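You operate a simulated robot arm through the tools that you are given. There is no shell and no other tool. Be economical: measure what you need, move in short steps, check, and stop when the job is done.

Carry out the task below with a simulated robot arm. There is one attempt and no reset: what you move stays moved.

## Task
Fit the spacer named on the small orange card into the injector with yellow band; set the grey head on.
Fine: the headless one in the grey stand; oil the spacer on the pad of the can marked oil first, and shut the drawer; the other heads stay in theirs. Let nothing fall to the floor.

The check looks at the end state, three seconds after you hand in, the way a careful person would. Anything else that was tipped, shoved, dropped, spilled or broken makes it a failure.

## Robot
A 7-joint arm with a two-finger parallel gripper on a trunk, on a base that drives. Base frame: it is fixed to the floor where the robot stands at the start and does not move with it; the origin is under the middle of the robot, x ahead of it, y to its left, z up. Units: mm, degrees, N and s.
With the tool pointing down near the work surface it reaches from about 480 to 920 mm from the robot's upright axis, wherever it stands. Its first joint turns from -115.0 to 115.0 degrees. Places, roughly: drawer marked spacer set [800, 0, 1000]; flat can marked oil [400, -1300, 900]; cup of the injector with yellow band [600, -1500, 1000]; spigot of the injector with yellow band [600, -1500, 1000]; fixture plate with white boxes [600, -900, 1000]; grey injector head [500, -1500, 1000]. Payload 3.91 kg.
The TCP is the grasp point between the finger pads, 30 mm short of the fingertips. In the tool frame z runs along the fingers and y along their closing line. Largest opening 110 mm; finger width 20, thickness 10; the body of the gripper, 48 by 112 mm, starts 55 mm behind the TCP.
Orientation is that of the tool frame in the base frame, as [roll, pitch, yaw] about the fixed x, y, z axes, in that order (R = Rz(yaw) Ry(pitch) Rx(roll)). With the fingers straight down and closing along the base's y, the tool's x points along the base's -x, its y along +y and its z along -z.

## Interface
- The arm moves only by the tool jog_arm. Its argument "commands" is one flat list of numbers, 7 for each row, row after row: the closure, from 0 (fully open) to 1 (shut), then the shift along the base's x, y, z in mm, then the turn, a rotation vector about the base's x, y, z in rad. In form: [fingers, x, y, z, wx, wy, wz, fingers, x, y, z, wx, wy, wz, ...]. A call has 1 to 8 rows; each row shifts and turns the commanded pose from where the row before left it. Rows are played at 5 a second. More than 50 mm and 8.6 degrees between two rows, or a gripper value outside its range, and nothing of the call is played. Where a pose cannot be reached the arm comes as near as it can. A force on the tool above 90 N (or 10 N above the force at the start of the call, whichever is more), or a blocked arm, ends the call early, and 0.2 s more pass. Each finger travels about 153 mm/s and halts on what it meets, pressing with about 34 N; the grip force reading is that of the motor and also rises with nothing between the fingers. The clock runs only during rows and for 0.2 s after the last one: add rows that do not move to give the fingers time. It gives the time, the measured TCP pose, the force on the tool (base axes), the opening and the grip force at its end, in the units of the frame above (readings bear some noise), and new pictures: "show" is both (left out), scene, wrist or none.
- Cameras (640 x 400 px; columns grow to the right, rows downward): "scene" is now at [227.1, 181, 1398.7]; the picture's right is [-0.28, -0.96, 0.00], its down [-0.46, 0.14, -0.88] and it looks along [0.84, -0.25, -0.48] (base axes); focal length 264 px, centre (320, 200). "wrist" rides on the gripper at [72, 17, -103] in the tool frame; the picture's right is [-0.23, 0.97, 0.00], its down [-0.76, -0.18, -0.62] and it looks along [-0.61, -0.14, 0.78] (tool axes); focal length 222 px, centre (320, 200).
- slide_trunk(by): slides the trunk up (or, below 0, down) by that many mm; the arm and the scene camera ride with it, the base frame stays. It gives what a move gives, with no picture.
- steer(legs): drives the robot by 1 to 6 legs, each [ahead, left, turn to the left] in mm, mm and degrees, along the robot's own axes; the way and the turn of a leg run together, so that a leg with both is an arc; at most 1500 mm and 180 degrees a leg. The arm and the cameras ride along, it lands a little off, and it stops where it bumps. It gives what a move gives, and a new picture of the scene camera.
- pan_tilt(pan, tilt): turns the head with the scene camera to pan (to the left, within 80 degrees either way) and tilt (down, from -29 to 69), counted from straight ahead of the robot. It gives what a move gives, and a new picture of the scene camera.
- probe_pixels(camera, pixels): for up to 12 pixels [column, row] of the newest picture of that camera ("zoom" is the newest enlarged one), the place [x, y, z] in the base frame of the surface seen there, good to about 2 mm. It takes no simulated time.
- enlarge(camera, box): a new picture of the part [left, top, right, bottom] of that camera's present view, enlarged. It takes no simulated time.
- sign_off(): hands the job in; it is judged then, once.

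Keep the steps short. Do not move on a guess: measure, check each grasp and each placing, and mend mistakes. In all there are 80 turns and 260 pictures (those below and enlarged ones count). Leave the gripper open and the arm clear of the work at the hand-in unless told otherwise, and finish with a single line.

The tools are called after "Call:" as a command line: name --argument value ..., lists and objects as JSON in quotes. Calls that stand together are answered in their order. jog_arm: Moves the arm, as the interface text tells. Its arguments: {"type":"object","properties":{"commands":{"type":"array","items":{"type":"number"}},"show":{"type":"string","enum":["both","scene","wrist","none"]}},"required":["commands"]} The other tools are called the same way: slide_trunk (by) slides the trunk up or down; steer (legs) drives the base; pan_tilt (pan, tilt) turns the head that bears the scene camera; probe_pixels (camera, pixels) gives the place of the surface under pixels of a picture; enlarge (camera, box) takes an enlarged picture of a part of a camera's view; sign_off () hands the job in.

At the start:

```text
time: 0.0
tcp_pos: [550.5, -63.8, 1237.4]
tool_rot: [-179.9, 0.1, 179.9]
ft_force: [0.5, 0.3, 0.1]
width: 110.0
grip_force: 0.0
trunk travel left (down, up): [-725.0, 265.0]
robot x, y, heading: [-1.1, -2.2, -0.2]
head pan, tilt: [-16.5, 28.5]
```

scene: 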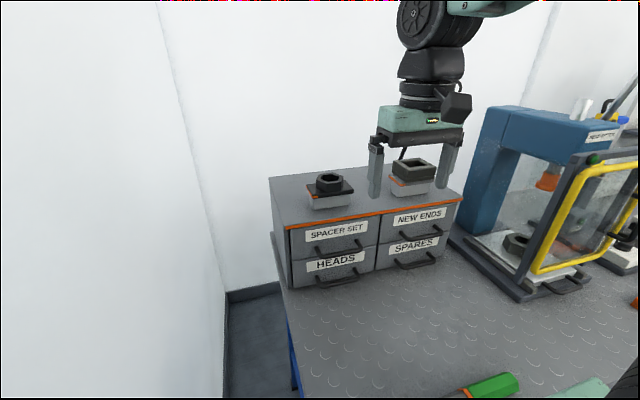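
wrist: 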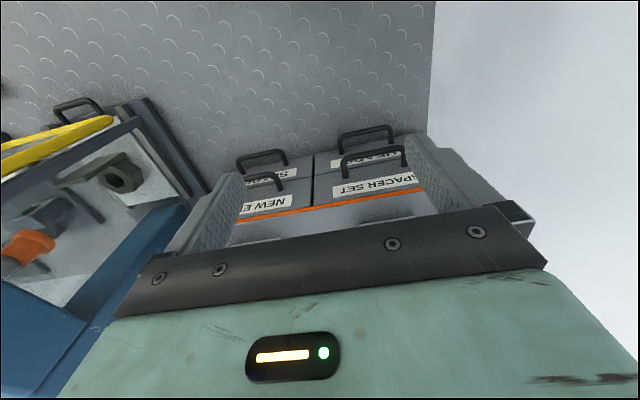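

I see the drawer cabinet straight ahead and more of the bench to the right. First I look around with the head.

Call:
pan_tilt --pan -60 --tilt 30

Call:
pan_tilt --pan -80 --tilt 45

```text
time: 1.1
tcp_pos: [551.7, -62.8, 1235.5]
tool_rot: [-179.8, 0.0, 180.0]
ft_force: [-0.2, -0.9, -0.3]
width: 109.9
grip_force: 0.1
trunk travel left (down, up): [-725.0, 265.0]
robot x, y, heading: [2.9, -0.6, 0.2]
head pan, tilt: [-60.0, 30.0]
```

scene: 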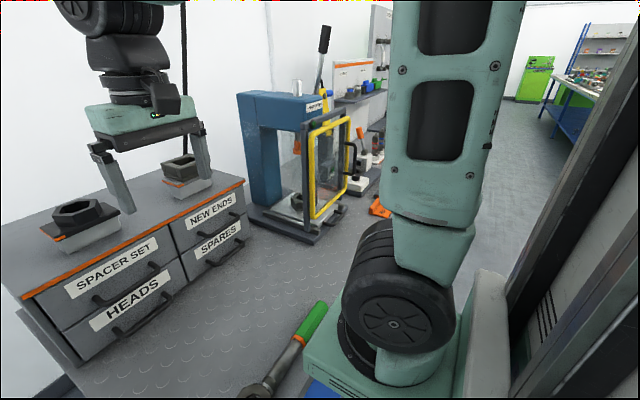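

```text
time: 1.9
tcp_pos: [551.0, -64.2, 1236.5]
tool_rot: [-179.9, 0.0, -180.0]
ft_force: [0.4, -0.1, -0.4]
width: 110.0
grip_force: 0.0
trunk travel left (down, up): [-725.0, 265.0]
robot x, y, heading: [0.7, 1.1, 0.2]
head pan, tilt: [-80.0, 45.0]
```

scene: 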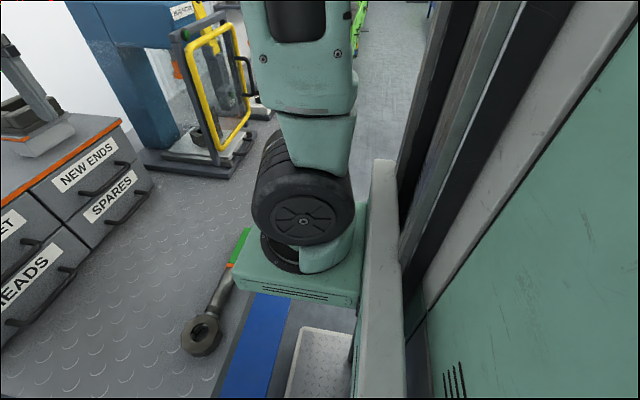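

The work is further to the right along the bench. I back off, then drive right so that I can see the injectors and the orange card.

Call:
steer --legs '[[-250, 0, 0], [0, -900, 0]]'

Call:
pan_tilt --pan -30 --tilt 28

```text
time: 8.1
tcp_pos: [302.8, -969.6, 1235.6]
tool_rot: [-180.0, 0.0, -179.8]
ft_force: [0.0, 0.3, 0.2]
width: 109.7
grip_force: 0.0
trunk travel left (down, up): [-725.0, 265.0]
robot x, y, heading: [-246.6, -906.9, 0.2]
head pan, tilt: [-80.0, 45.0]
```

scene: 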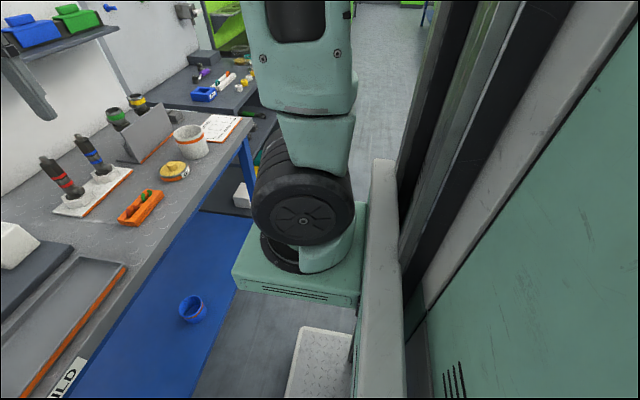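

```text
time: 9.3
tcp_pos: [302.8, -969.2, 1234.9]
tool_rot: [-179.9, 0.1, -179.9]
ft_force: [0.0, 0.3, -0.8]
width: 109.9
grip_force: 0.1
trunk travel left (down, up): [-725.0, 265.0]
robot x, y, heading: [-244.6, -905.2, 0.2]
head pan, tilt: [-30.0, 28.0]
```

scene: 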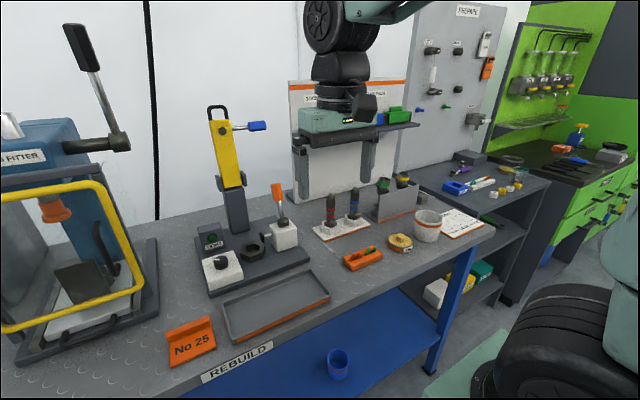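

I see an orange card "No 25" at (190,342). Enlarge several parts to read things.

Call:
enlarge --camera "scene" --box '[130, 270, 330, 395]'

Call:
enlarge --camera "scene" --box '[300, 165, 500, 290]'

Call:
enlarge --camera "scene" --box '[180, 90, 340, 290]'

Call:
enlarge --camera "scene" --box '[400, 0, 640, 150]'

Call:
enlarge --camera "scene" --box '[280, 70, 440, 170]'

```text
3.20 times, centred on (230, 332) of scene
```

zoom: 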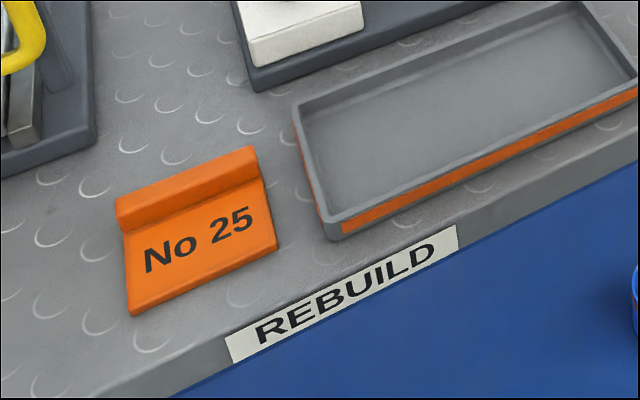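

```text
3.20 times, centred on (400, 228) of scene
```

zoom: 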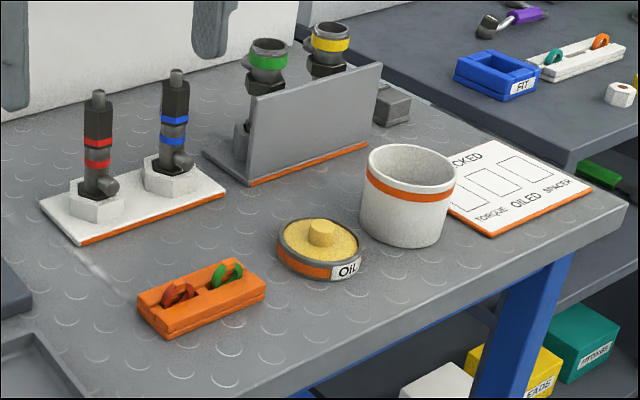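

```text
2.00 times, centred on (260, 190) of scene
```

zoom: 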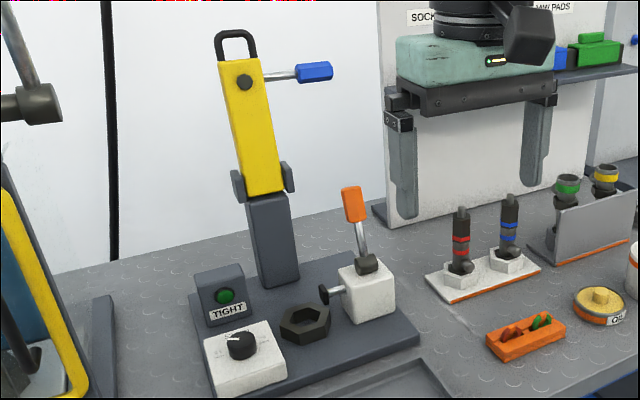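

```text
2.67 times, centred on (520, 75) of scene
```

zoom: 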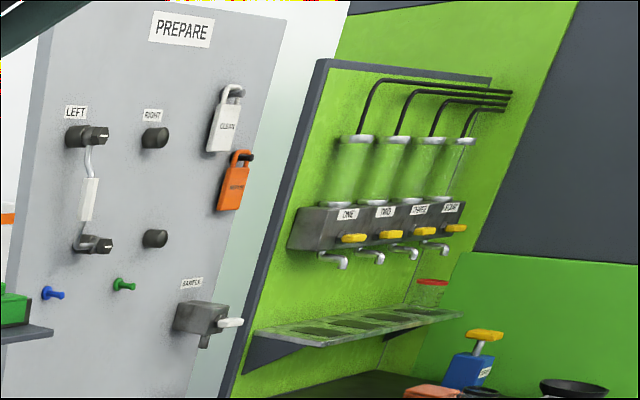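

```text
4.00 times, centred on (360, 120) of scene
```

zoom: 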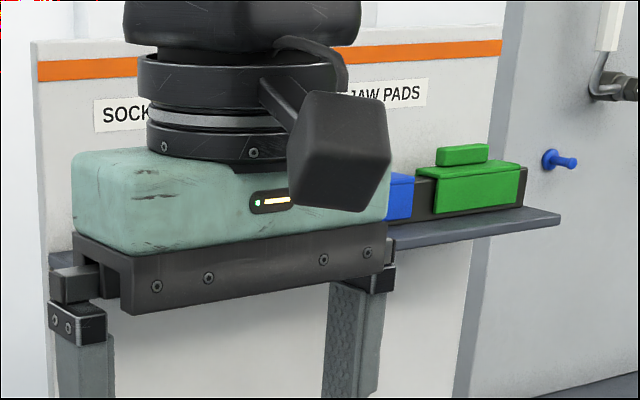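

The card reads "No 25". Now I drive further right to view the injectors, can and head closely.

Call:
steer --legs '[[0, -450, 0]]'

Call:
pan_tilt --pan 0 --tilt 35

Call:
enlarge --camera "scene" --box '[160, 150, 480, 350]'

```text
time: 12.0
tcp_pos: [306.0, -1422.0, 1236.7]
tool_rot: [-180.0, 0.1, -179.9]
ft_force: [-0.5, 0.2, -0.2]
width: 110.2
grip_force: 0.1
trunk travel left (down, up): [-725.0, 265.0]
robot x, y, heading: [-245.4, -1358.5, 0.1]
head pan, tilt: [-30.0, 28.0]
```

scene: 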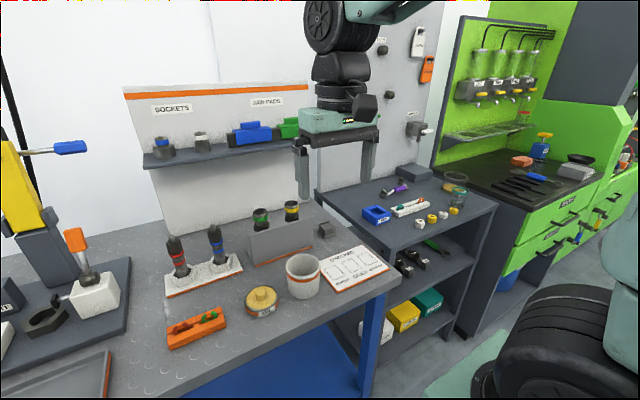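

```text
time: 13.0
tcp_pos: [304.8, -1421.6, 1236.4]
tool_rot: [-179.8, 0.0, -179.9]
ft_force: [0.0, 0.7, 0.1]
width: 110.0
grip_force: 0.0
trunk travel left (down, up): [-725.0, 265.0]
robot x, y, heading: [-247.2, -1355.4, 0.4]
head pan, tilt: [0.0, 35.0]
```

scene: 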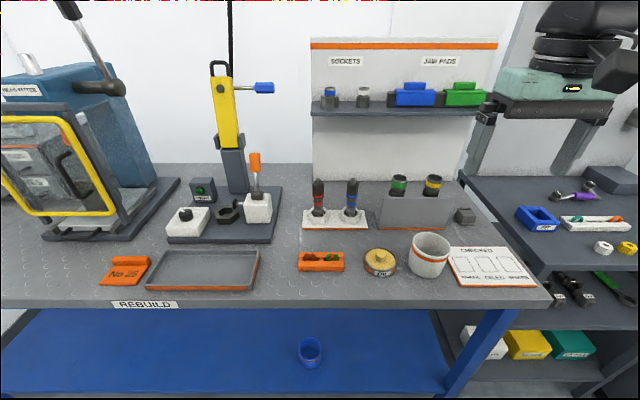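

```text
2.00 times, centred on (320, 250) of scene
```

zoom: 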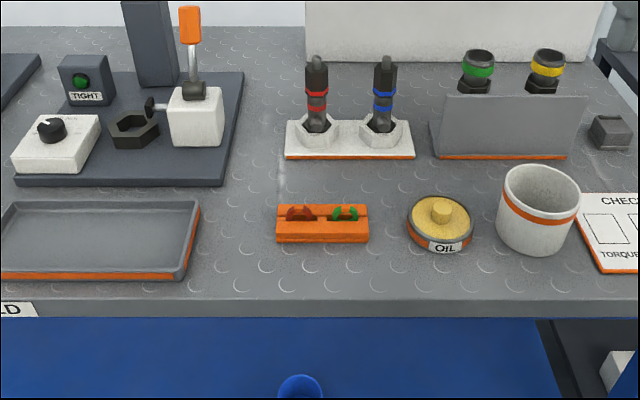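

The grey stand with the green and yellow band bodies is behind a grey shield. I measure key spots and raise the trunk to look from above.

Call:
probe_pixels --camera "zoom" --pixels '[[478, 58], [547, 58], [547, 72], [541, 90], [500, 97], [612, 118], [605, 138], [440, 207], [424, 222], [316, 62], [500, 158], [380, 200]]'

Call:
slide_trunk --by 260

Call:
pan_tilt --pan -10 --tilt 48

Call:
enlarge --camera "scene" --box '[240, 130, 480, 280]'

```text
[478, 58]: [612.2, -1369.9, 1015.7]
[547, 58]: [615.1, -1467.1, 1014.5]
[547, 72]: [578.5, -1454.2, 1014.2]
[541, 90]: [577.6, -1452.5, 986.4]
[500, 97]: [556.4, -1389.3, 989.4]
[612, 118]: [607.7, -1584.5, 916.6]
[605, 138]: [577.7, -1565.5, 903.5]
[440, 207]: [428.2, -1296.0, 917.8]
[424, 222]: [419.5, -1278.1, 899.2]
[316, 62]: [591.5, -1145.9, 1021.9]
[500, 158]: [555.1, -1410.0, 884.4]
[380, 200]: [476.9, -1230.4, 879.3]
```

```text
time: 15.7
tcp_pos: [304.6, -1421.4, 1496.3]
tool_rot: [-179.8, 0.0, -179.8]
ft_force: [0.0, 0.6, 0.1]
width: 110.1
grip_force: 0.0
trunk travel left (down, up): [-985.0, 5.0]
robot x, y, heading: [-246.3, -1358.0, 0.2]
head pan, tilt: [0.0, 35.0]
```

```text
time: 16.4
tcp_pos: [304.8, -1420.9, 1496.4]
tool_rot: [-179.9, 0.1, -179.8]
ft_force: [-0.5, 0.7, -0.2]
width: 109.9
grip_force: 0.0
trunk travel left (down, up): [-985.0, 5.0]
robot x, y, heading: [-245.1, -1357.1, 0.0]
head pan, tilt: [-10.0, 48.0]
```

scene: 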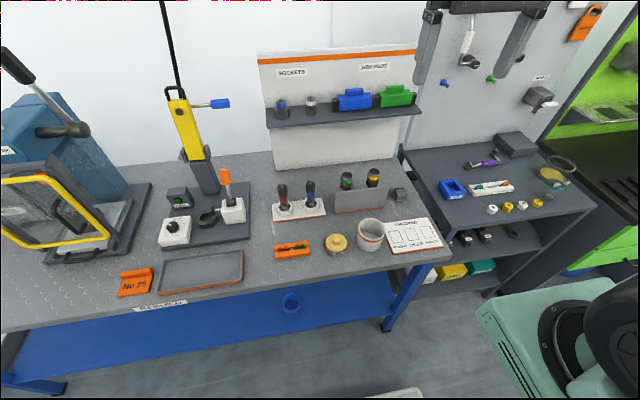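

```text
2.67 times, centred on (360, 205) of scene
```

zoom: 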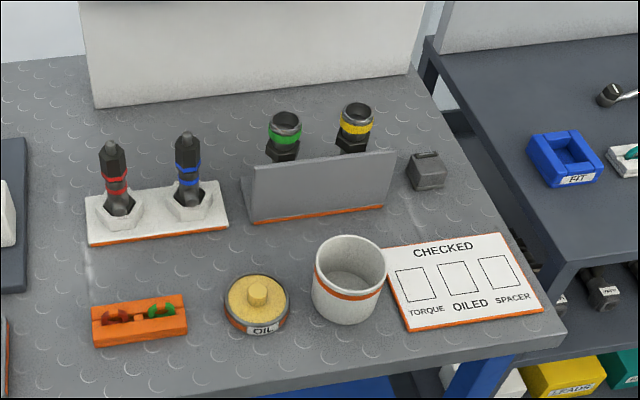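

Next I probe the back shelf and drive ahead so the arm is in reach with the wrist camera over the stand.

Call:
probe_pixels --camera "scene" --pixels '[[340, 122], [340, 110], [335, 55], [215, 103], [180, 100], [420, 280], [400, 190], [395, 192], [400, 90]]'

Call:
steer --legs '[[220, -50, 0]]'

```text
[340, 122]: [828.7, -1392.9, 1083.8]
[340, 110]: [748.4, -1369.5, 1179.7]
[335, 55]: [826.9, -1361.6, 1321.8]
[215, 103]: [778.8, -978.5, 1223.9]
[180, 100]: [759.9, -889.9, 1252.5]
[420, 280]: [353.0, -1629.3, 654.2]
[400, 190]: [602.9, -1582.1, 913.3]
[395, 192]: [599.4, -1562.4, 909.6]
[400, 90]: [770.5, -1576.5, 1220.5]
```

```text
time: 18.1
tcp_pos: [524.6, -1473.8, 1495.9]
tool_rot: [-179.9, -0.1, 179.9]
ft_force: [-0.8, 0.1, 0.3]
width: 109.9
grip_force: 0.2
trunk travel left (down, up): [-985.0, 5.0]
robot x, y, heading: [-27.1, -1408.6, 0.0]
head pan, tilt: [-10.0, 48.0]
```

scene: 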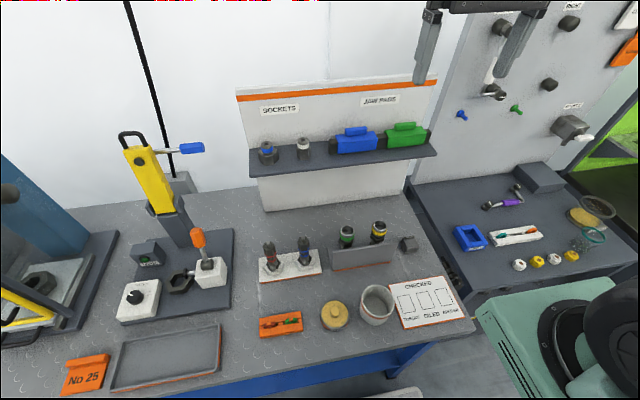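

Down with the trunk by 230 and a wrist picture.

Call:
slide_trunk --by -250

Call:
jog_arm --commands '[0, 0, 0, 0, 0, 0, 0]'

Call:
enlarge --camera "scene" --box '[220, 180, 480, 340]'

Call:
enlarge --camera "wrist" --box '[160, 0, 480, 200]'

```text
time: 20.7
tcp_pos: [524.7, -1472.4, 1246.7]
tool_rot: [-179.9, 0.0, 179.9]
ft_force: [0.7, -0.1, 0.9]
width: 109.9
grip_force: 0.0
trunk travel left (down, up): [-735.0, 255.0]
robot x, y, heading: [-26.2, -1409.4, -0.2]
head pan, tilt: [-10.0, 48.0]
```

```text
time: 21.1
tcp_pos: [525.7, -1473.1, 1246.7]
tool_rot: [-179.9, 0.0, 179.8]
ft_force: [-0.2, 0.6, -0.8]
width: 109.7
grip_force: 0.1
trunk travel left (down, up): [-735.0, 255.0]
robot x, y, heading: [-25.5, -1410.5, -0.3]
head pan, tilt: [-10.0, 48.0]
```

scene: 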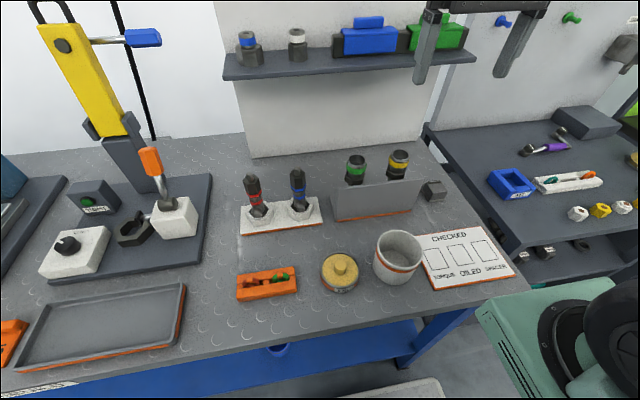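
wrist: 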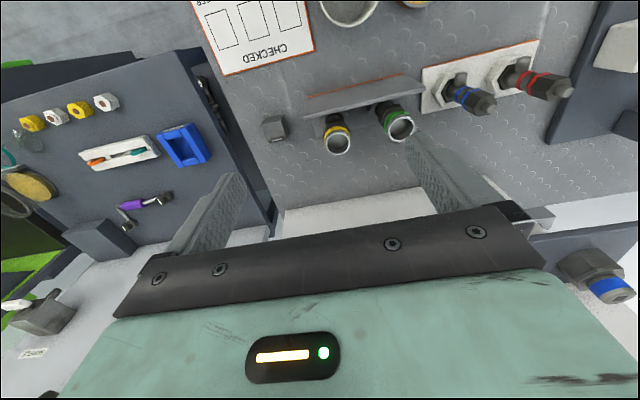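

```text
2.46 times, centred on (350, 260) of scene
```

zoom: 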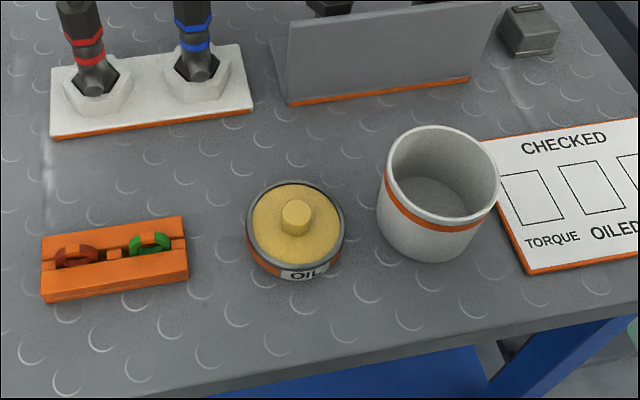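

```text
2.00 times, centred on (320, 100) of wrist
```

zoom: 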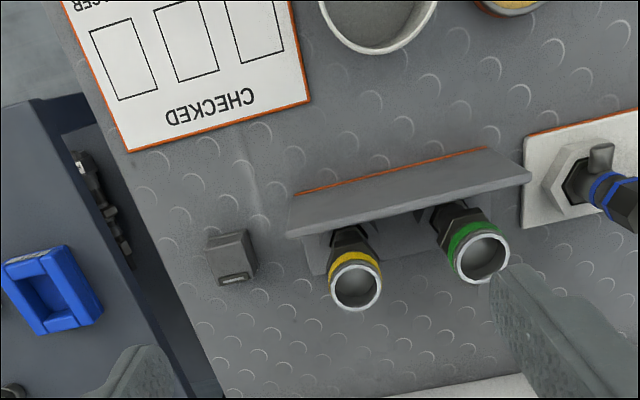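

The injector cups are vertical, open upward. I enlarge the yellow cup and the grey head.

Call:
enlarge --camera "wrist" --box '[250, 90, 410, 190]'

Call:
probe_pixels --camera "zoom" --pixels '[[350, 192], [308, 190], [393, 195], [353, 165], [350, 232], [350, 200], [50, 140], [65, 130], [90, 110], [90, 125], [110, 155], [600, 155]]'

Call:
enlarge --camera "scene" --box '[320, 140, 480, 240]'

```text
4.00 times, centred on (330, 140) of wrist
```

zoom: 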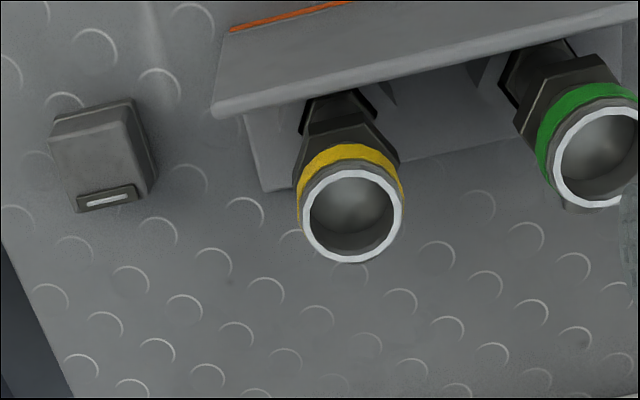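

```text
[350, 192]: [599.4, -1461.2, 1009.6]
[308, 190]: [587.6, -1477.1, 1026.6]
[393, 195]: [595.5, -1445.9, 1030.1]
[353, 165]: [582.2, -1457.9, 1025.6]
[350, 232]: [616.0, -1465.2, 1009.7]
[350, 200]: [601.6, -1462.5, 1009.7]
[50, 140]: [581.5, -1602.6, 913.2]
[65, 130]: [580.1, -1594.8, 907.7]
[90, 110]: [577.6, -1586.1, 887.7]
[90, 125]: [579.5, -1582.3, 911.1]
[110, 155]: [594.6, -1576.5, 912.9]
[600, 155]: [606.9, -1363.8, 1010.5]
```

```text
4.00 times, centred on (400, 190) of scene
```

zoom: 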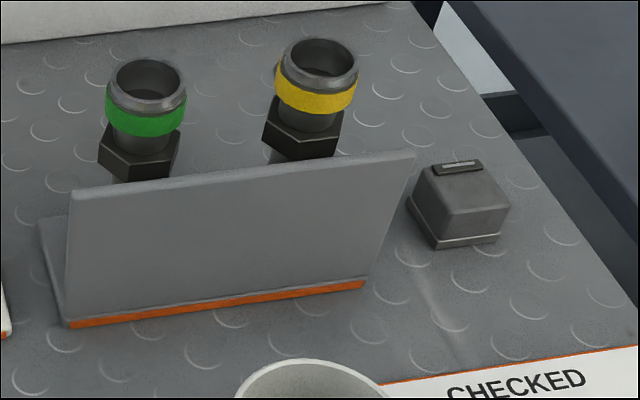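

The box beside the stand at (593,-1585) might be the grey head. I check against other candidates, and look at neighbours.

Call:
probe_pixels --camera "scene" --pixels '[[52, 280], [212, 177], [208, 262], [115, 190], [400, 235], [398, 262], [340, 268], [466, 255], [258, 205], [578, 213], [511, 183], [587, 122]]'

Call:
enlarge --camera "scene" --box '[440, 80, 640, 280]'

Call:
enlarge --camera "scene" --box '[220, 150, 340, 310]'

```text
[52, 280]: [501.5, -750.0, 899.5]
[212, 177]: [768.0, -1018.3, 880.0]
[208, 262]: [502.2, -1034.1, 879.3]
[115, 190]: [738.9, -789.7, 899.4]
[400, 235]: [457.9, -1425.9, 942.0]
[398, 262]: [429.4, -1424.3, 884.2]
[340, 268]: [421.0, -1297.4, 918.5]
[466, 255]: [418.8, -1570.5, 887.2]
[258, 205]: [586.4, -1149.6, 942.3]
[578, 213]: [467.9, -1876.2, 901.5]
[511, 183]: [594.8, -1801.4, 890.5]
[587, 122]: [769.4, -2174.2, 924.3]
```

```text
2.00 times, centred on (540, 180) of scene
```

zoom: 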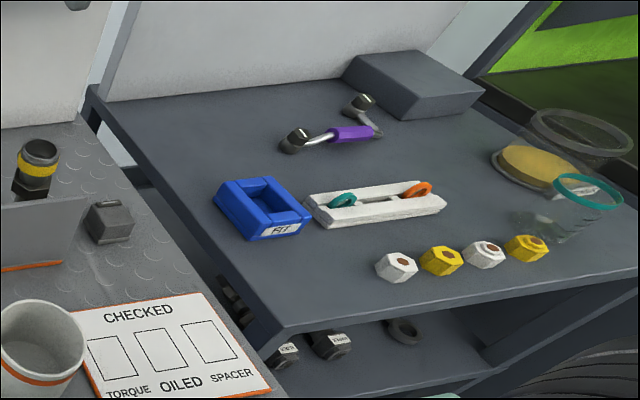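

```text
2.50 times, centred on (280, 230) of scene
```

zoom: 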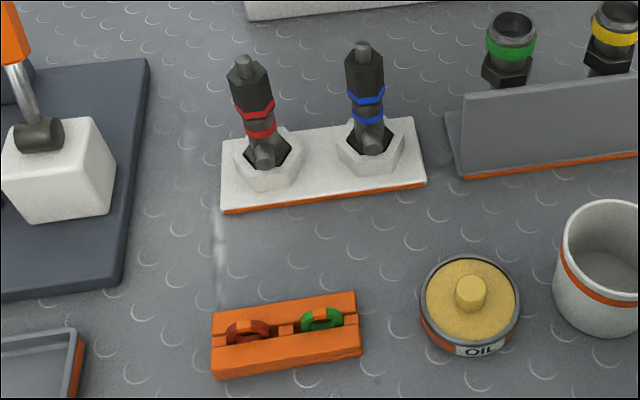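

The box by the stand is taken to be the grey head (I'll confirm closely later). Now back to the drawers: back off, then left.

Call:
steer --legs '[[-220, 0, 0], [0, 1400, 0]]'

Call:
pan_tilt --pan 0 --tilt 35

Call:
enlarge --camera "scene" --box '[200, 120, 440, 270]'

```text
time: 29.3
tcp_pos: [307.0, -75.6, 1245.8]
tool_rot: [-179.9, 0.0, -179.9]
ft_force: [0.4, 0.4, -1.1]
width: 110.1
grip_force: 0.1
trunk travel left (down, up): [-735.0, 255.0]
robot x, y, heading: [-248.2, -13.7, 0.1]
head pan, tilt: [-10.0, 48.0]
```

scene: 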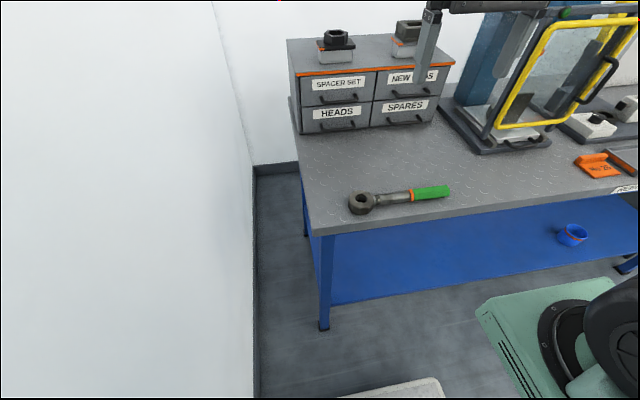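

```text
time: 30.1
tcp_pos: [306.7, -74.2, 1246.1]
tool_rot: [-180.0, 0.1, -180.0]
ft_force: [-0.5, 0.3, 0.5]
width: 110.0
grip_force: 0.0
trunk travel left (down, up): [-735.0, 255.0]
robot x, y, heading: [-245.1, -11.6, 0.0]
head pan, tilt: [0.0, 35.0]
```

scene: 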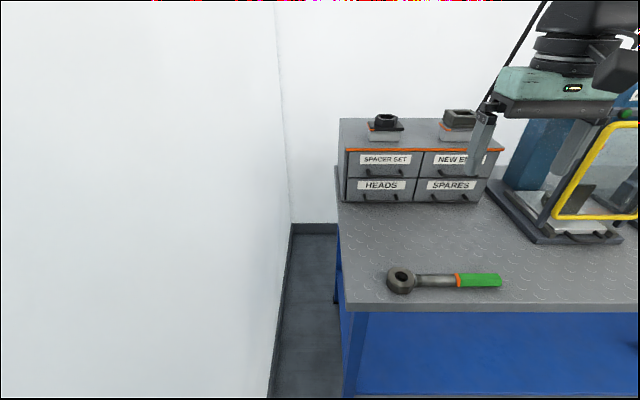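

```text
2.67 times, centred on (320, 195) of scene
```

zoom: 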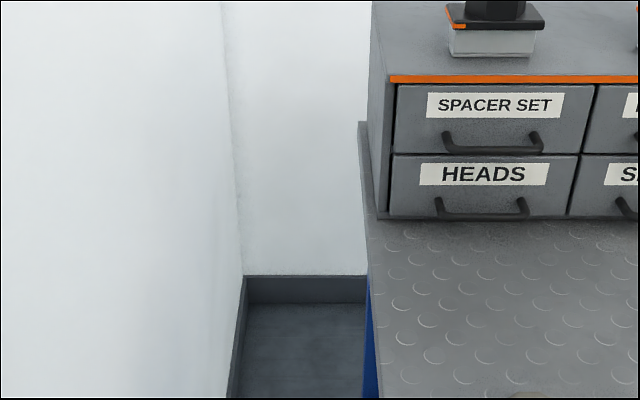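

I probe the spacer drawer's handle and the front.

Call:
enlarge --camera "scene" --box '[330, 100, 490, 200]'

Call:
probe_pixels --camera "zoom" --pixels '[[150, 295], [220, 296], [300, 292], [145, 278], [302, 275], [220, 275], [220, 210], [220, 180], [60, 290], [220, 390], [220, 312]]'

```text
4.00 times, centred on (410, 150) of scene
```

zoom: 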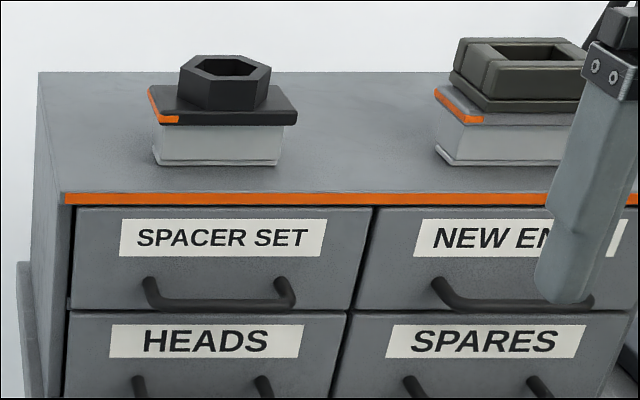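

```text
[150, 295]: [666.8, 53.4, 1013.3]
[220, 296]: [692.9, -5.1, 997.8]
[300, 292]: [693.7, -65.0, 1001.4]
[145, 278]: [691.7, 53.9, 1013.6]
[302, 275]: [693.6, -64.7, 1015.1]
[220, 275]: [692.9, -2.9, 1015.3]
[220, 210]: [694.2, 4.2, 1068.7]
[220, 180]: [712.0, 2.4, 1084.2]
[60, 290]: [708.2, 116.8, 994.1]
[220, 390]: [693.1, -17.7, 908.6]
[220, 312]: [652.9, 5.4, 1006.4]
```

The handle bar is at x≈655, y −55..53, z≈1008, and the drawer front at x≈693. I'll grip the bar with the tool tilted 45° forward, closing in the x–z plane. First drive ahead and rotate.

Call:
steer --legs '[[245, 0, 0]]'

Call:
jog_arm --commands '[0, 0, 10, 0, -0.05116, -0.05116, 0.12354, 0, 0, 10, 0, -0.05116, -0.05116, 0.12354, 0, 0, 10, 0, -0.05116, -0.05116, 0.12354, 0, 0, 10, 0, -0.05116, -0.05116, 0.12354, 0, 0, 10, 0, -0.05116, -0.05116, 0.12354, 0, 0, 10, 0, -0.05116, -0.05116, 0.12354, 0, 0, 10, 0, -0.05116, -0.05116, 0.12354, 0, 0, 5, 0, -0.05116, -0.05116, 0.12354]' --show "none"

Call:
jog_arm --commands '[0, 0, 0, 0, -0.05116, -0.05116, 0.12354, 0, 0, 0, 0, -0.05116, -0.05116, 0.12354, 0, 0, 0, 0, -0.05116, -0.05116, 0.12354, 0, 0, 0, 0, -0.05116, -0.05116, 0.12354, 0, 0, 0, 0, 0, 0, 0]'

```text
time: 31.9
tcp_pos: [551.1, -76.5, 1246.7]
tool_rot: [-179.9, 0.0, -179.9]
ft_force: [0.5, 0.5, -0.9]
width: 110.0
grip_force: 0.0
trunk travel left (down, up): [-735.0, 255.0]
robot x, y, heading: [2.5, -11.7, 0.0]
head pan, tilt: [0.0, 35.0]
```

scene: 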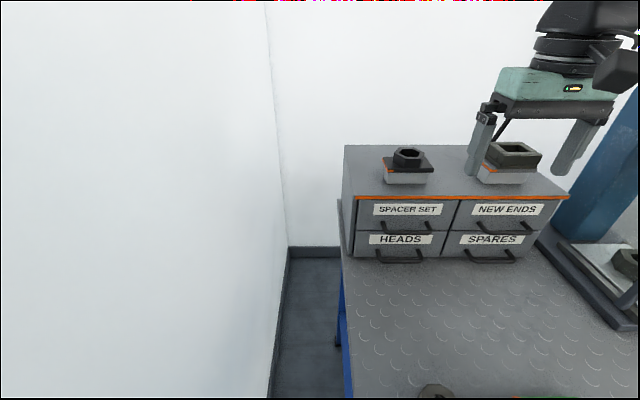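

```text
time: 33.7
tcp_pos: [550.7, 0.7, 1245.8]
tool_rot: [-149.1, 8.2, -119.3]
ft_force: [-0.2, 0.6, -0.3]
width: 110.0
grip_force: 0.0
trunk travel left (down, up): [-735.0, 255.0]
robot x, y, heading: [-2.2, -14.2, -0.1]
head pan, tilt: [0.0, 35.0]
```

```text
time: 34.9
tcp_pos: [550.9, -0.9, 1245.3]
tool_rot: [-134.9, -0.2, -89.9]
ft_force: [0.1, 0.1, 0.2]
width: 110.0
grip_force: 0.1
trunk travel left (down, up): [-735.0, 255.0]
robot x, y, heading: [0.7, -14.9, -0.1]
head pan, tilt: [0.0, 35.0]
```

scene: 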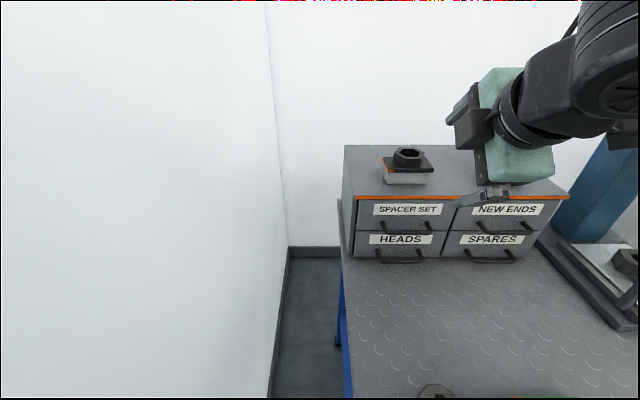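
wrist: 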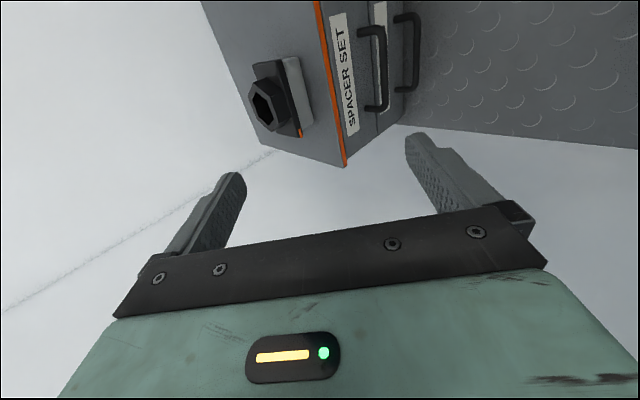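

I probe the handle bar precisely from the wrist view.

Call:
enlarge --camera "wrist" --box '[310, 10, 430, 130]'

Call:
probe_pixels --camera "wrist" --pixels '[[385, 60], [384, 70], [382, 90], [376, 110], [383, 40], [416, 50], [415, 40], [367, 60]]'

```text
3.33 times, centred on (370, 70) of wrist
```

zoom: 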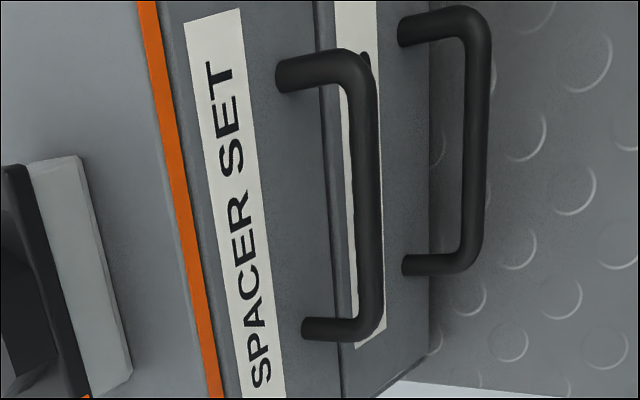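

```text
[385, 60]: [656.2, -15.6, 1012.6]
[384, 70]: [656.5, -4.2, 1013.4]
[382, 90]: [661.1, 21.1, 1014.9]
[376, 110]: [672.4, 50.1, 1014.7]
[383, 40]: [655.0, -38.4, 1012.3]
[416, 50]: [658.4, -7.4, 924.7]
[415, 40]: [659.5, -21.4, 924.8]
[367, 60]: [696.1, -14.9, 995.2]
```

Bar centre ≈ (659, 0, 1010). Move to a pre-grasp 60 mm back along the tool axis with the fingers at about 34 mm.

Call:
jog_arm --commands '[0.69, 13.75, 0, -45.6, 0, 0, 0, 0.69, 13.75, 0, -45.6, 0, 0, 0, 0.69, 13.75, 0, -45.6, 0, 0, 0, 0.69, 13.75, 0, -45.6, 0, 0, 0, 0.69, 0, 0, 0, 0, 0, 0]'

```text
time: 36.1
tcp_pos: [607.0, 1.3, 1063.1]
tool_rot: [-134.9, 0.0, -89.9]
ft_force: [-0.9, -0.1, 0.6]
width: 34.5
grip_force: 0.1
trunk travel left (down, up): [-735.0, 255.0]
robot x, y, heading: [-0.2, -11.6, -0.0]
head pan, tilt: [0.0, 35.0]
```

scene: 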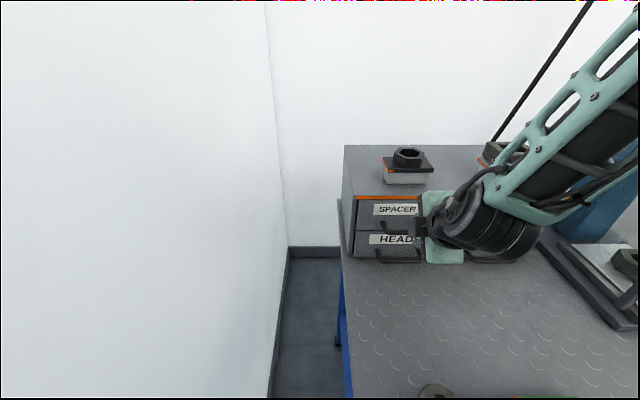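
wrist: 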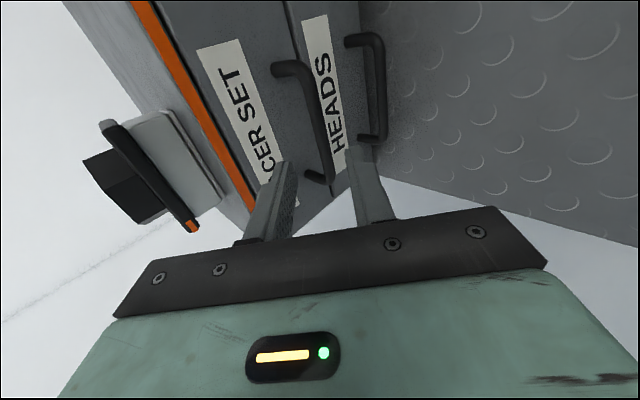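

The fingers straddle the bar's line. Advance, then close on the bar.

Call:
jog_arm --commands '[0.69, 14, 0, -14, 0, 0, 0, 0.69, 14, 0, -14, 0, 0, 0, 0.69, 13.4, 0, -14.5, 0, 0, 0, 0.69, 0, 0, 0, 0, 0, 0, 0.95, 0, 0, 0, 0, 0, 0, 0.95, 0, 0, 0, 0, 0, 0]' --show "wrist"

```text
time: 37.5
tcp_pos: [648.0, -0.2, 1021.6]
tool_rot: [-134.8, 0.0, -90.0]
ft_force: [2.5, -0.5, -0.4]
width: 10.6
grip_force: 45.2
trunk travel left (down, up): [-735.0, 255.0]
robot x, y, heading: [0.2, -14.6, -0.4]
head pan, tilt: [0.0, 35.0]
```

wrist: 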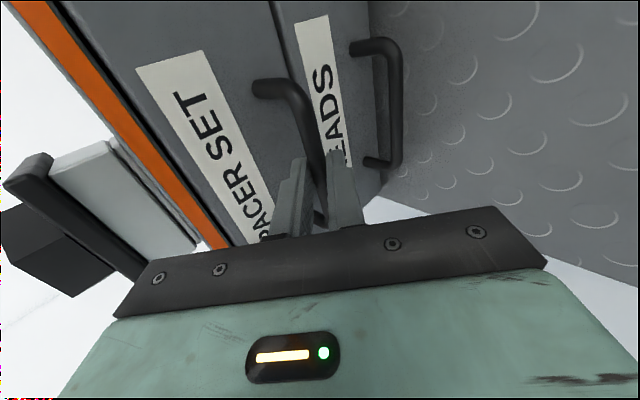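

Bar gripped (10.6 mm, 45 N). Pull the drawer out gently.

Call:
jog_arm --commands '[0.95, -10, 0, 0, 0, 0, 0, 0.95, -20, 0, 0, 0, 0, 0, 0.95, -20, 0, 0, 0, 0, 0, 0.95, -20, 0, 0, 0, 0, 0, 0.95, -20, 0, 0, 0, 0, 0, 0.95, -20, 0, 0, 0, 0, 0, 0.95, -15, 0, 0, 0, 0, 0]'

```text
time: 39.1
tcp_pos: [586.6, 31.6, 1022.6]
tool_rot: [-135.0, -0.4, -91.1]
ft_force: [-1.3, -57.4, 1.4]
width: 12.4
grip_force: 45.3
out of reach, approached as far as the arm can: row 3, 4, 5, 6, 7
trunk travel left (down, up): [-735.0, 255.0]
robot x, y, heading: [2.9, -9.2, -0.2]
head pan, tilt: [0.0, 35.0]
```

scene: 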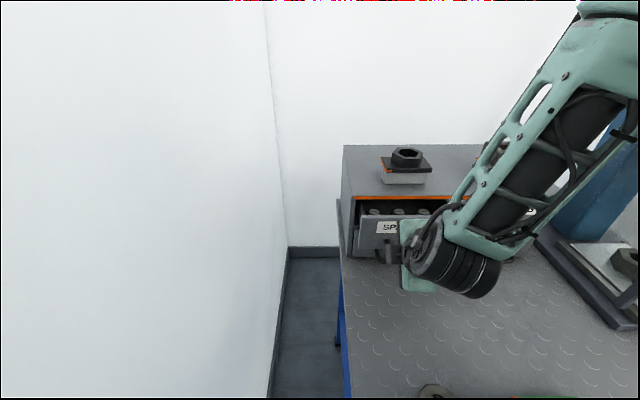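
wrist: 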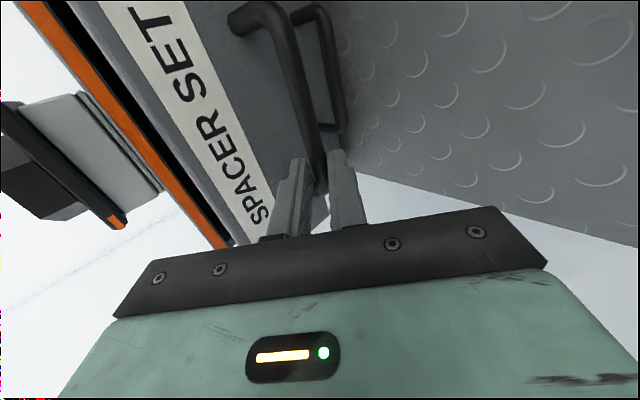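

The arm's reach ran out (drawer out ~62 mm, side force 57 N). I relax by opening the fingers slightly around the bar.

Call:
jog_arm --commands '[0.7, 0, 0, 0, 0, 0, 0, 0.7, 0, 0, 0, 0, 0, 0]' --show "wrist"

```text
time: 39.7
tcp_pos: [586.0, 32.6, 1021.8]
tool_rot: [-135.4, -0.3, -91.0]
ft_force: [0.2, -54.3, -17.9]
width: 27.1
grip_force: 0.1
trunk travel left (down, up): [-735.0, 255.0]
robot x, y, heading: [-3.6, -10.8, -0.2]
head pan, tilt: [0.0, 35.0]
```

wrist: 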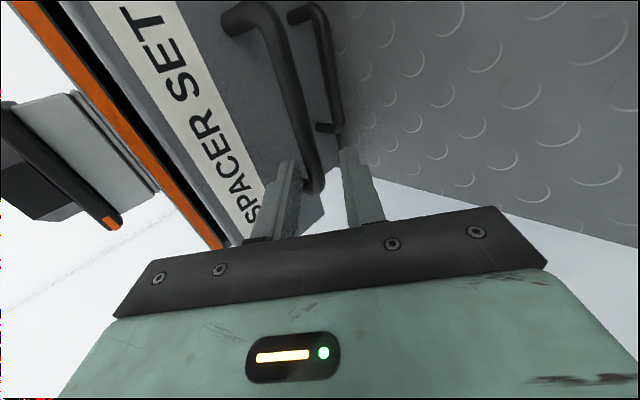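

The finger presses sideways against the handle's post. Shift back to −y.

Call:
jog_arm --commands '[0.7, 5, -12, 0, 0, 0, 0, 0.7, 5, -12, 0, 0, 0, 0, 0.7, 5, -12, 0, 0, 0, 0, 0.7, 0, 0, 0, 0, 0, 0]' --show "wrist"

```text
time: 40.7
tcp_pos: [607.3, 10.4, 1025.1]
tool_rot: [-135.0, -0.1, -89.9]
ft_force: [-0.3, 0.2, -0.1]
width: 33.1
grip_force: 0.0
out of reach, approached as far as the arm can: row 1, 3
trunk travel left (down, up): [-735.0, 255.0]
robot x, y, heading: [-1.9, -10.2, 0.2]
head pan, tilt: [0.0, 35.0]
```

wrist: 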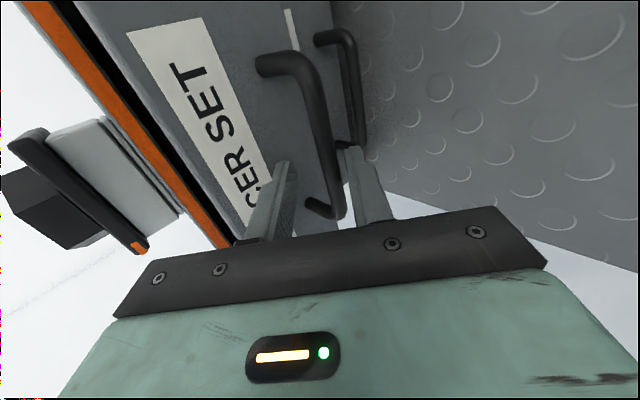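

Call:
probe_pixels --camera "wrist" --pixels '[[318, 110], [325, 140], [332, 180], [306, 70], [210, 90]]'

Call:
enlarge --camera "wrist" --box '[220, 110, 420, 250]'

```text
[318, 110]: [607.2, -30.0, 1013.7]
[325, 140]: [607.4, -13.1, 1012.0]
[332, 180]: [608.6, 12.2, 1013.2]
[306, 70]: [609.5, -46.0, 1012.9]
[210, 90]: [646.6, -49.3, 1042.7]
```

```text
2.86 times, centred on (320, 180) of wrist
```

zoom: 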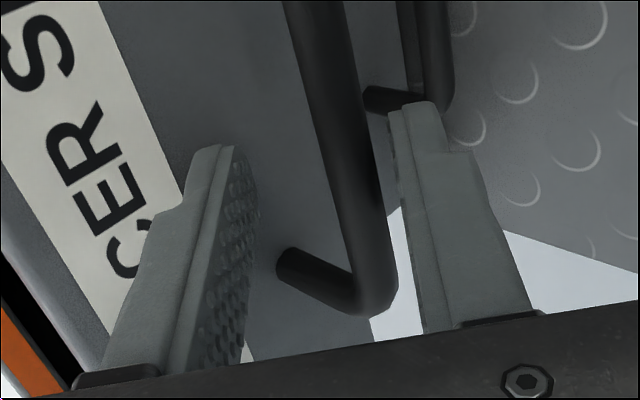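

The bar is now at (611, ·, 1010), between the fingers. I grip again and pull with the base instead.

Call:
jog_arm --commands '[0.7, 0, -5, -6, 0, 0, 0, 0.95, 0, 0, -3, 0, 0, 0, 0.95, 0, 0, 0, 0, 0, 0]' --show "none"

Call:
steer --legs '[[-90, 0, 0]]'

```text
time: 41.5
tcp_pos: [609.5, 5.2, 1017.1]
tool_rot: [-134.9, -0.1, -90.0]
ft_force: [-2.1, -3.4, 7.3]
width: 10.9
grip_force: 45.1
trunk travel left (down, up): [-735.0, 255.0]
robot x, y, heading: [3.2, -11.0, -0.0]
head pan, tilt: [0.0, 35.0]
```

```text
time: 42.6
tcp_pos: [518.9, 7.5, 1016.5]
tool_rot: [-134.9, -0.1, -90.0]
ft_force: [0.2, -7.6, 15.9]
width: 10.7
grip_force: 44.6
trunk travel left (down, up): [-735.0, 255.0]
robot x, y, heading: [-91.0, -12.7, 0.2]
head pan, tilt: [0.0, 35.0]
```

scene: 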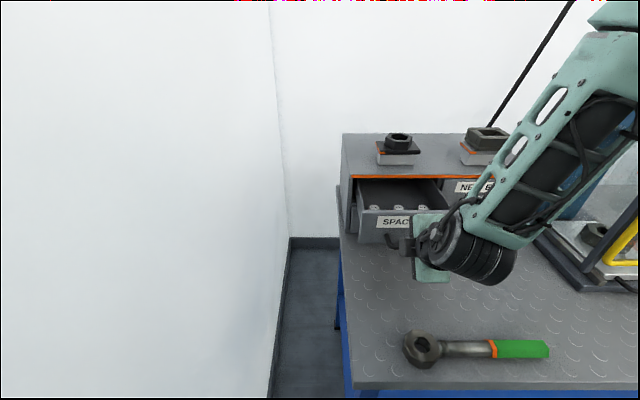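

The drawer is open ~140 mm and spacers are visible inside. I ease the fingers open to 24 mm and rotate the tool to vertical around the bar, so that I can lift off straight up.

Call:
jog_arm --commands '[0.78, 0, 0, 0, 0, 0, 0, 0.78, 1, 0, 0, 0, 0.1309, 0, 0.78, 1, 0, 0, 0, 0.1309, 0, 0.78, 1, 0, 0, 0, 0.1309, 0, 0.78, 1, 0, 0, 0, 0.1309, 0, 0.78, 1, 0, 0, 0, 0.1309, 0, 0.78, 0, 0, 0, 0, 0.1309, 0, 0.78, 0, 0, 0, 0, 0, 0]'

```text
time: 44.4
tcp_pos: [523.9, 7.5, 1016.3]
tool_rot: [180.0, 0.0, -90.0]
ft_force: [-0.2, -0.3, 0.1]
width: 24.1
grip_force: 0.0
trunk travel left (down, up): [-735.0, 255.0]
robot x, y, heading: [-90.7, -11.1, 0.0]
head pan, tilt: [0.0, 35.0]
```

scene: 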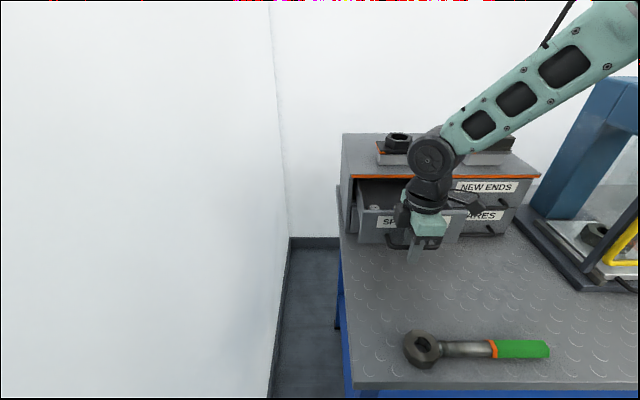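
wrist: 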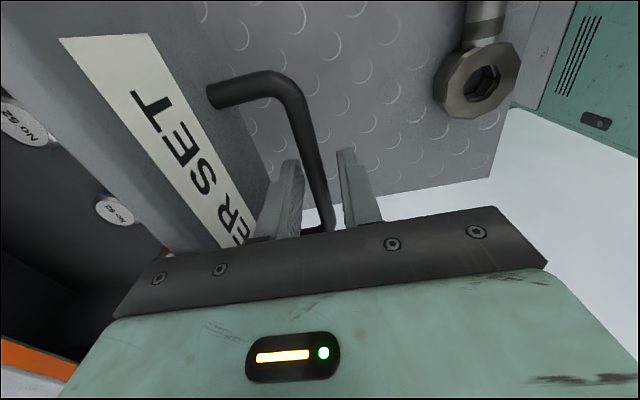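

Clear. Lift straight up and look into the drawer.

Call:
jog_arm --commands '[0.78, 0, 0, 30, 0, 0, 0, 0.78, 0, 0, 45, 0, 0, 0, 0.5, 0, 0, 45, 0, 0, 0, 0.5, 0, 0, 40, 0, 0, 0]'

Call:
enlarge --camera "scene" --box '[340, 160, 460, 240]'

Call:
enlarge --camera "wrist" --box '[0, 20, 240, 250]'

```text
time: 45.4
tcp_pos: [524.4, 6.3, 1176.6]
tool_rot: [-179.9, 0.0, -89.8]
ft_force: [-0.1, -0.7, 0.8]
width: 55.2
grip_force: 0.1
trunk travel left (down, up): [-735.0, 255.0]
robot x, y, heading: [-88.4, -16.7, 0.2]
head pan, tilt: [0.0, 35.0]
```

scene: 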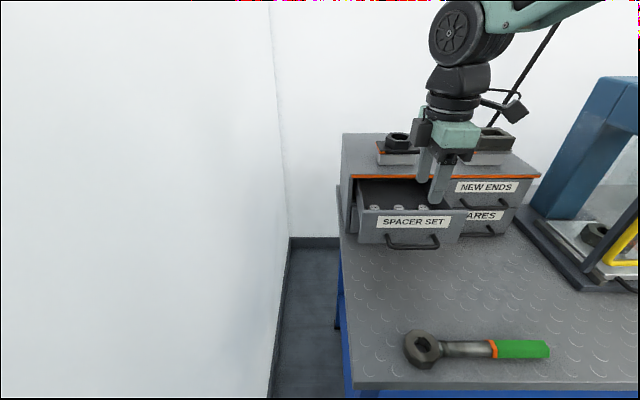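
wrist: 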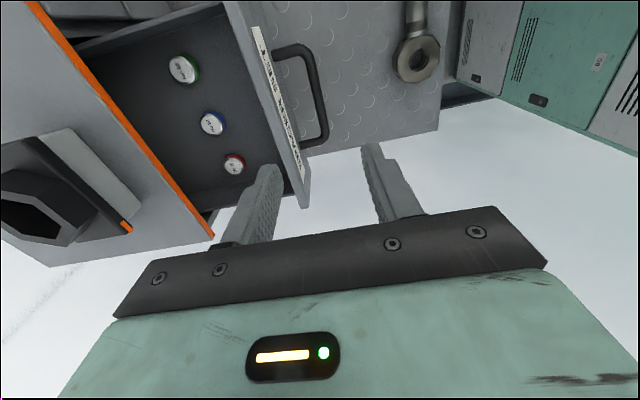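

```text
5.00 times, centred on (400, 200) of scene
```

zoom: 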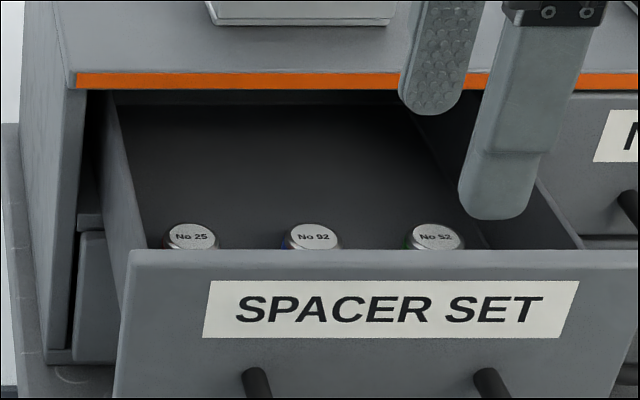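

```text
1.74 times, centred on (120, 135) of wrist
```

zoom: 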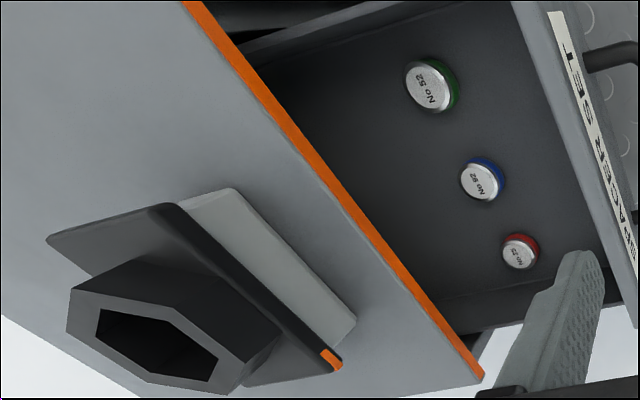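

The left (red-banded) spacer reads "No 25". Probe its place and the drawer walls.

Call:
probe_pixels --camera "zoom" --pixels '[[520, 250], [508, 243], [530, 262], [515, 262], [525, 238], [536, 250], [540, 275], [480, 182], [430, 88], [560, 180], [470, 230], [520, 300]]'

Call:
enlarge --camera "wrist" --box '[200, 130, 280, 180]'

```text
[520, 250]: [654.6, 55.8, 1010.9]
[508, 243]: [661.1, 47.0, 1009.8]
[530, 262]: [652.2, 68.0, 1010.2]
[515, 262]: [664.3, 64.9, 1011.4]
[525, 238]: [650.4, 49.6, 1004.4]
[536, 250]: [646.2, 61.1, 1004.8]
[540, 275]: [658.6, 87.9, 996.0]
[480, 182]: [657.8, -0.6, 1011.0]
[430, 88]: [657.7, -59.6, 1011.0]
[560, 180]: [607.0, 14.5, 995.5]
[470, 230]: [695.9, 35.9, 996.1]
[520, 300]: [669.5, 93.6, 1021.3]
```

```text
8.00 times, centred on (240, 155) of wrist
```

zoom: 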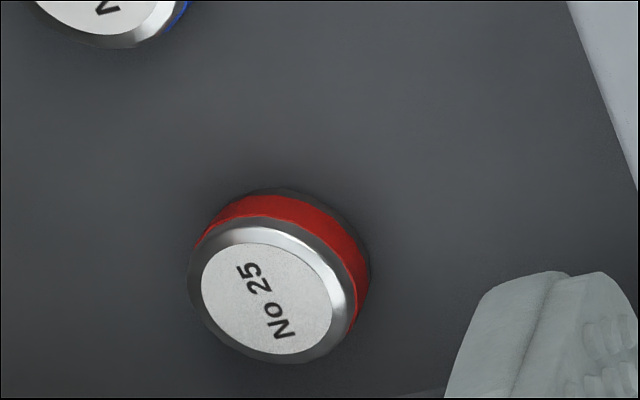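

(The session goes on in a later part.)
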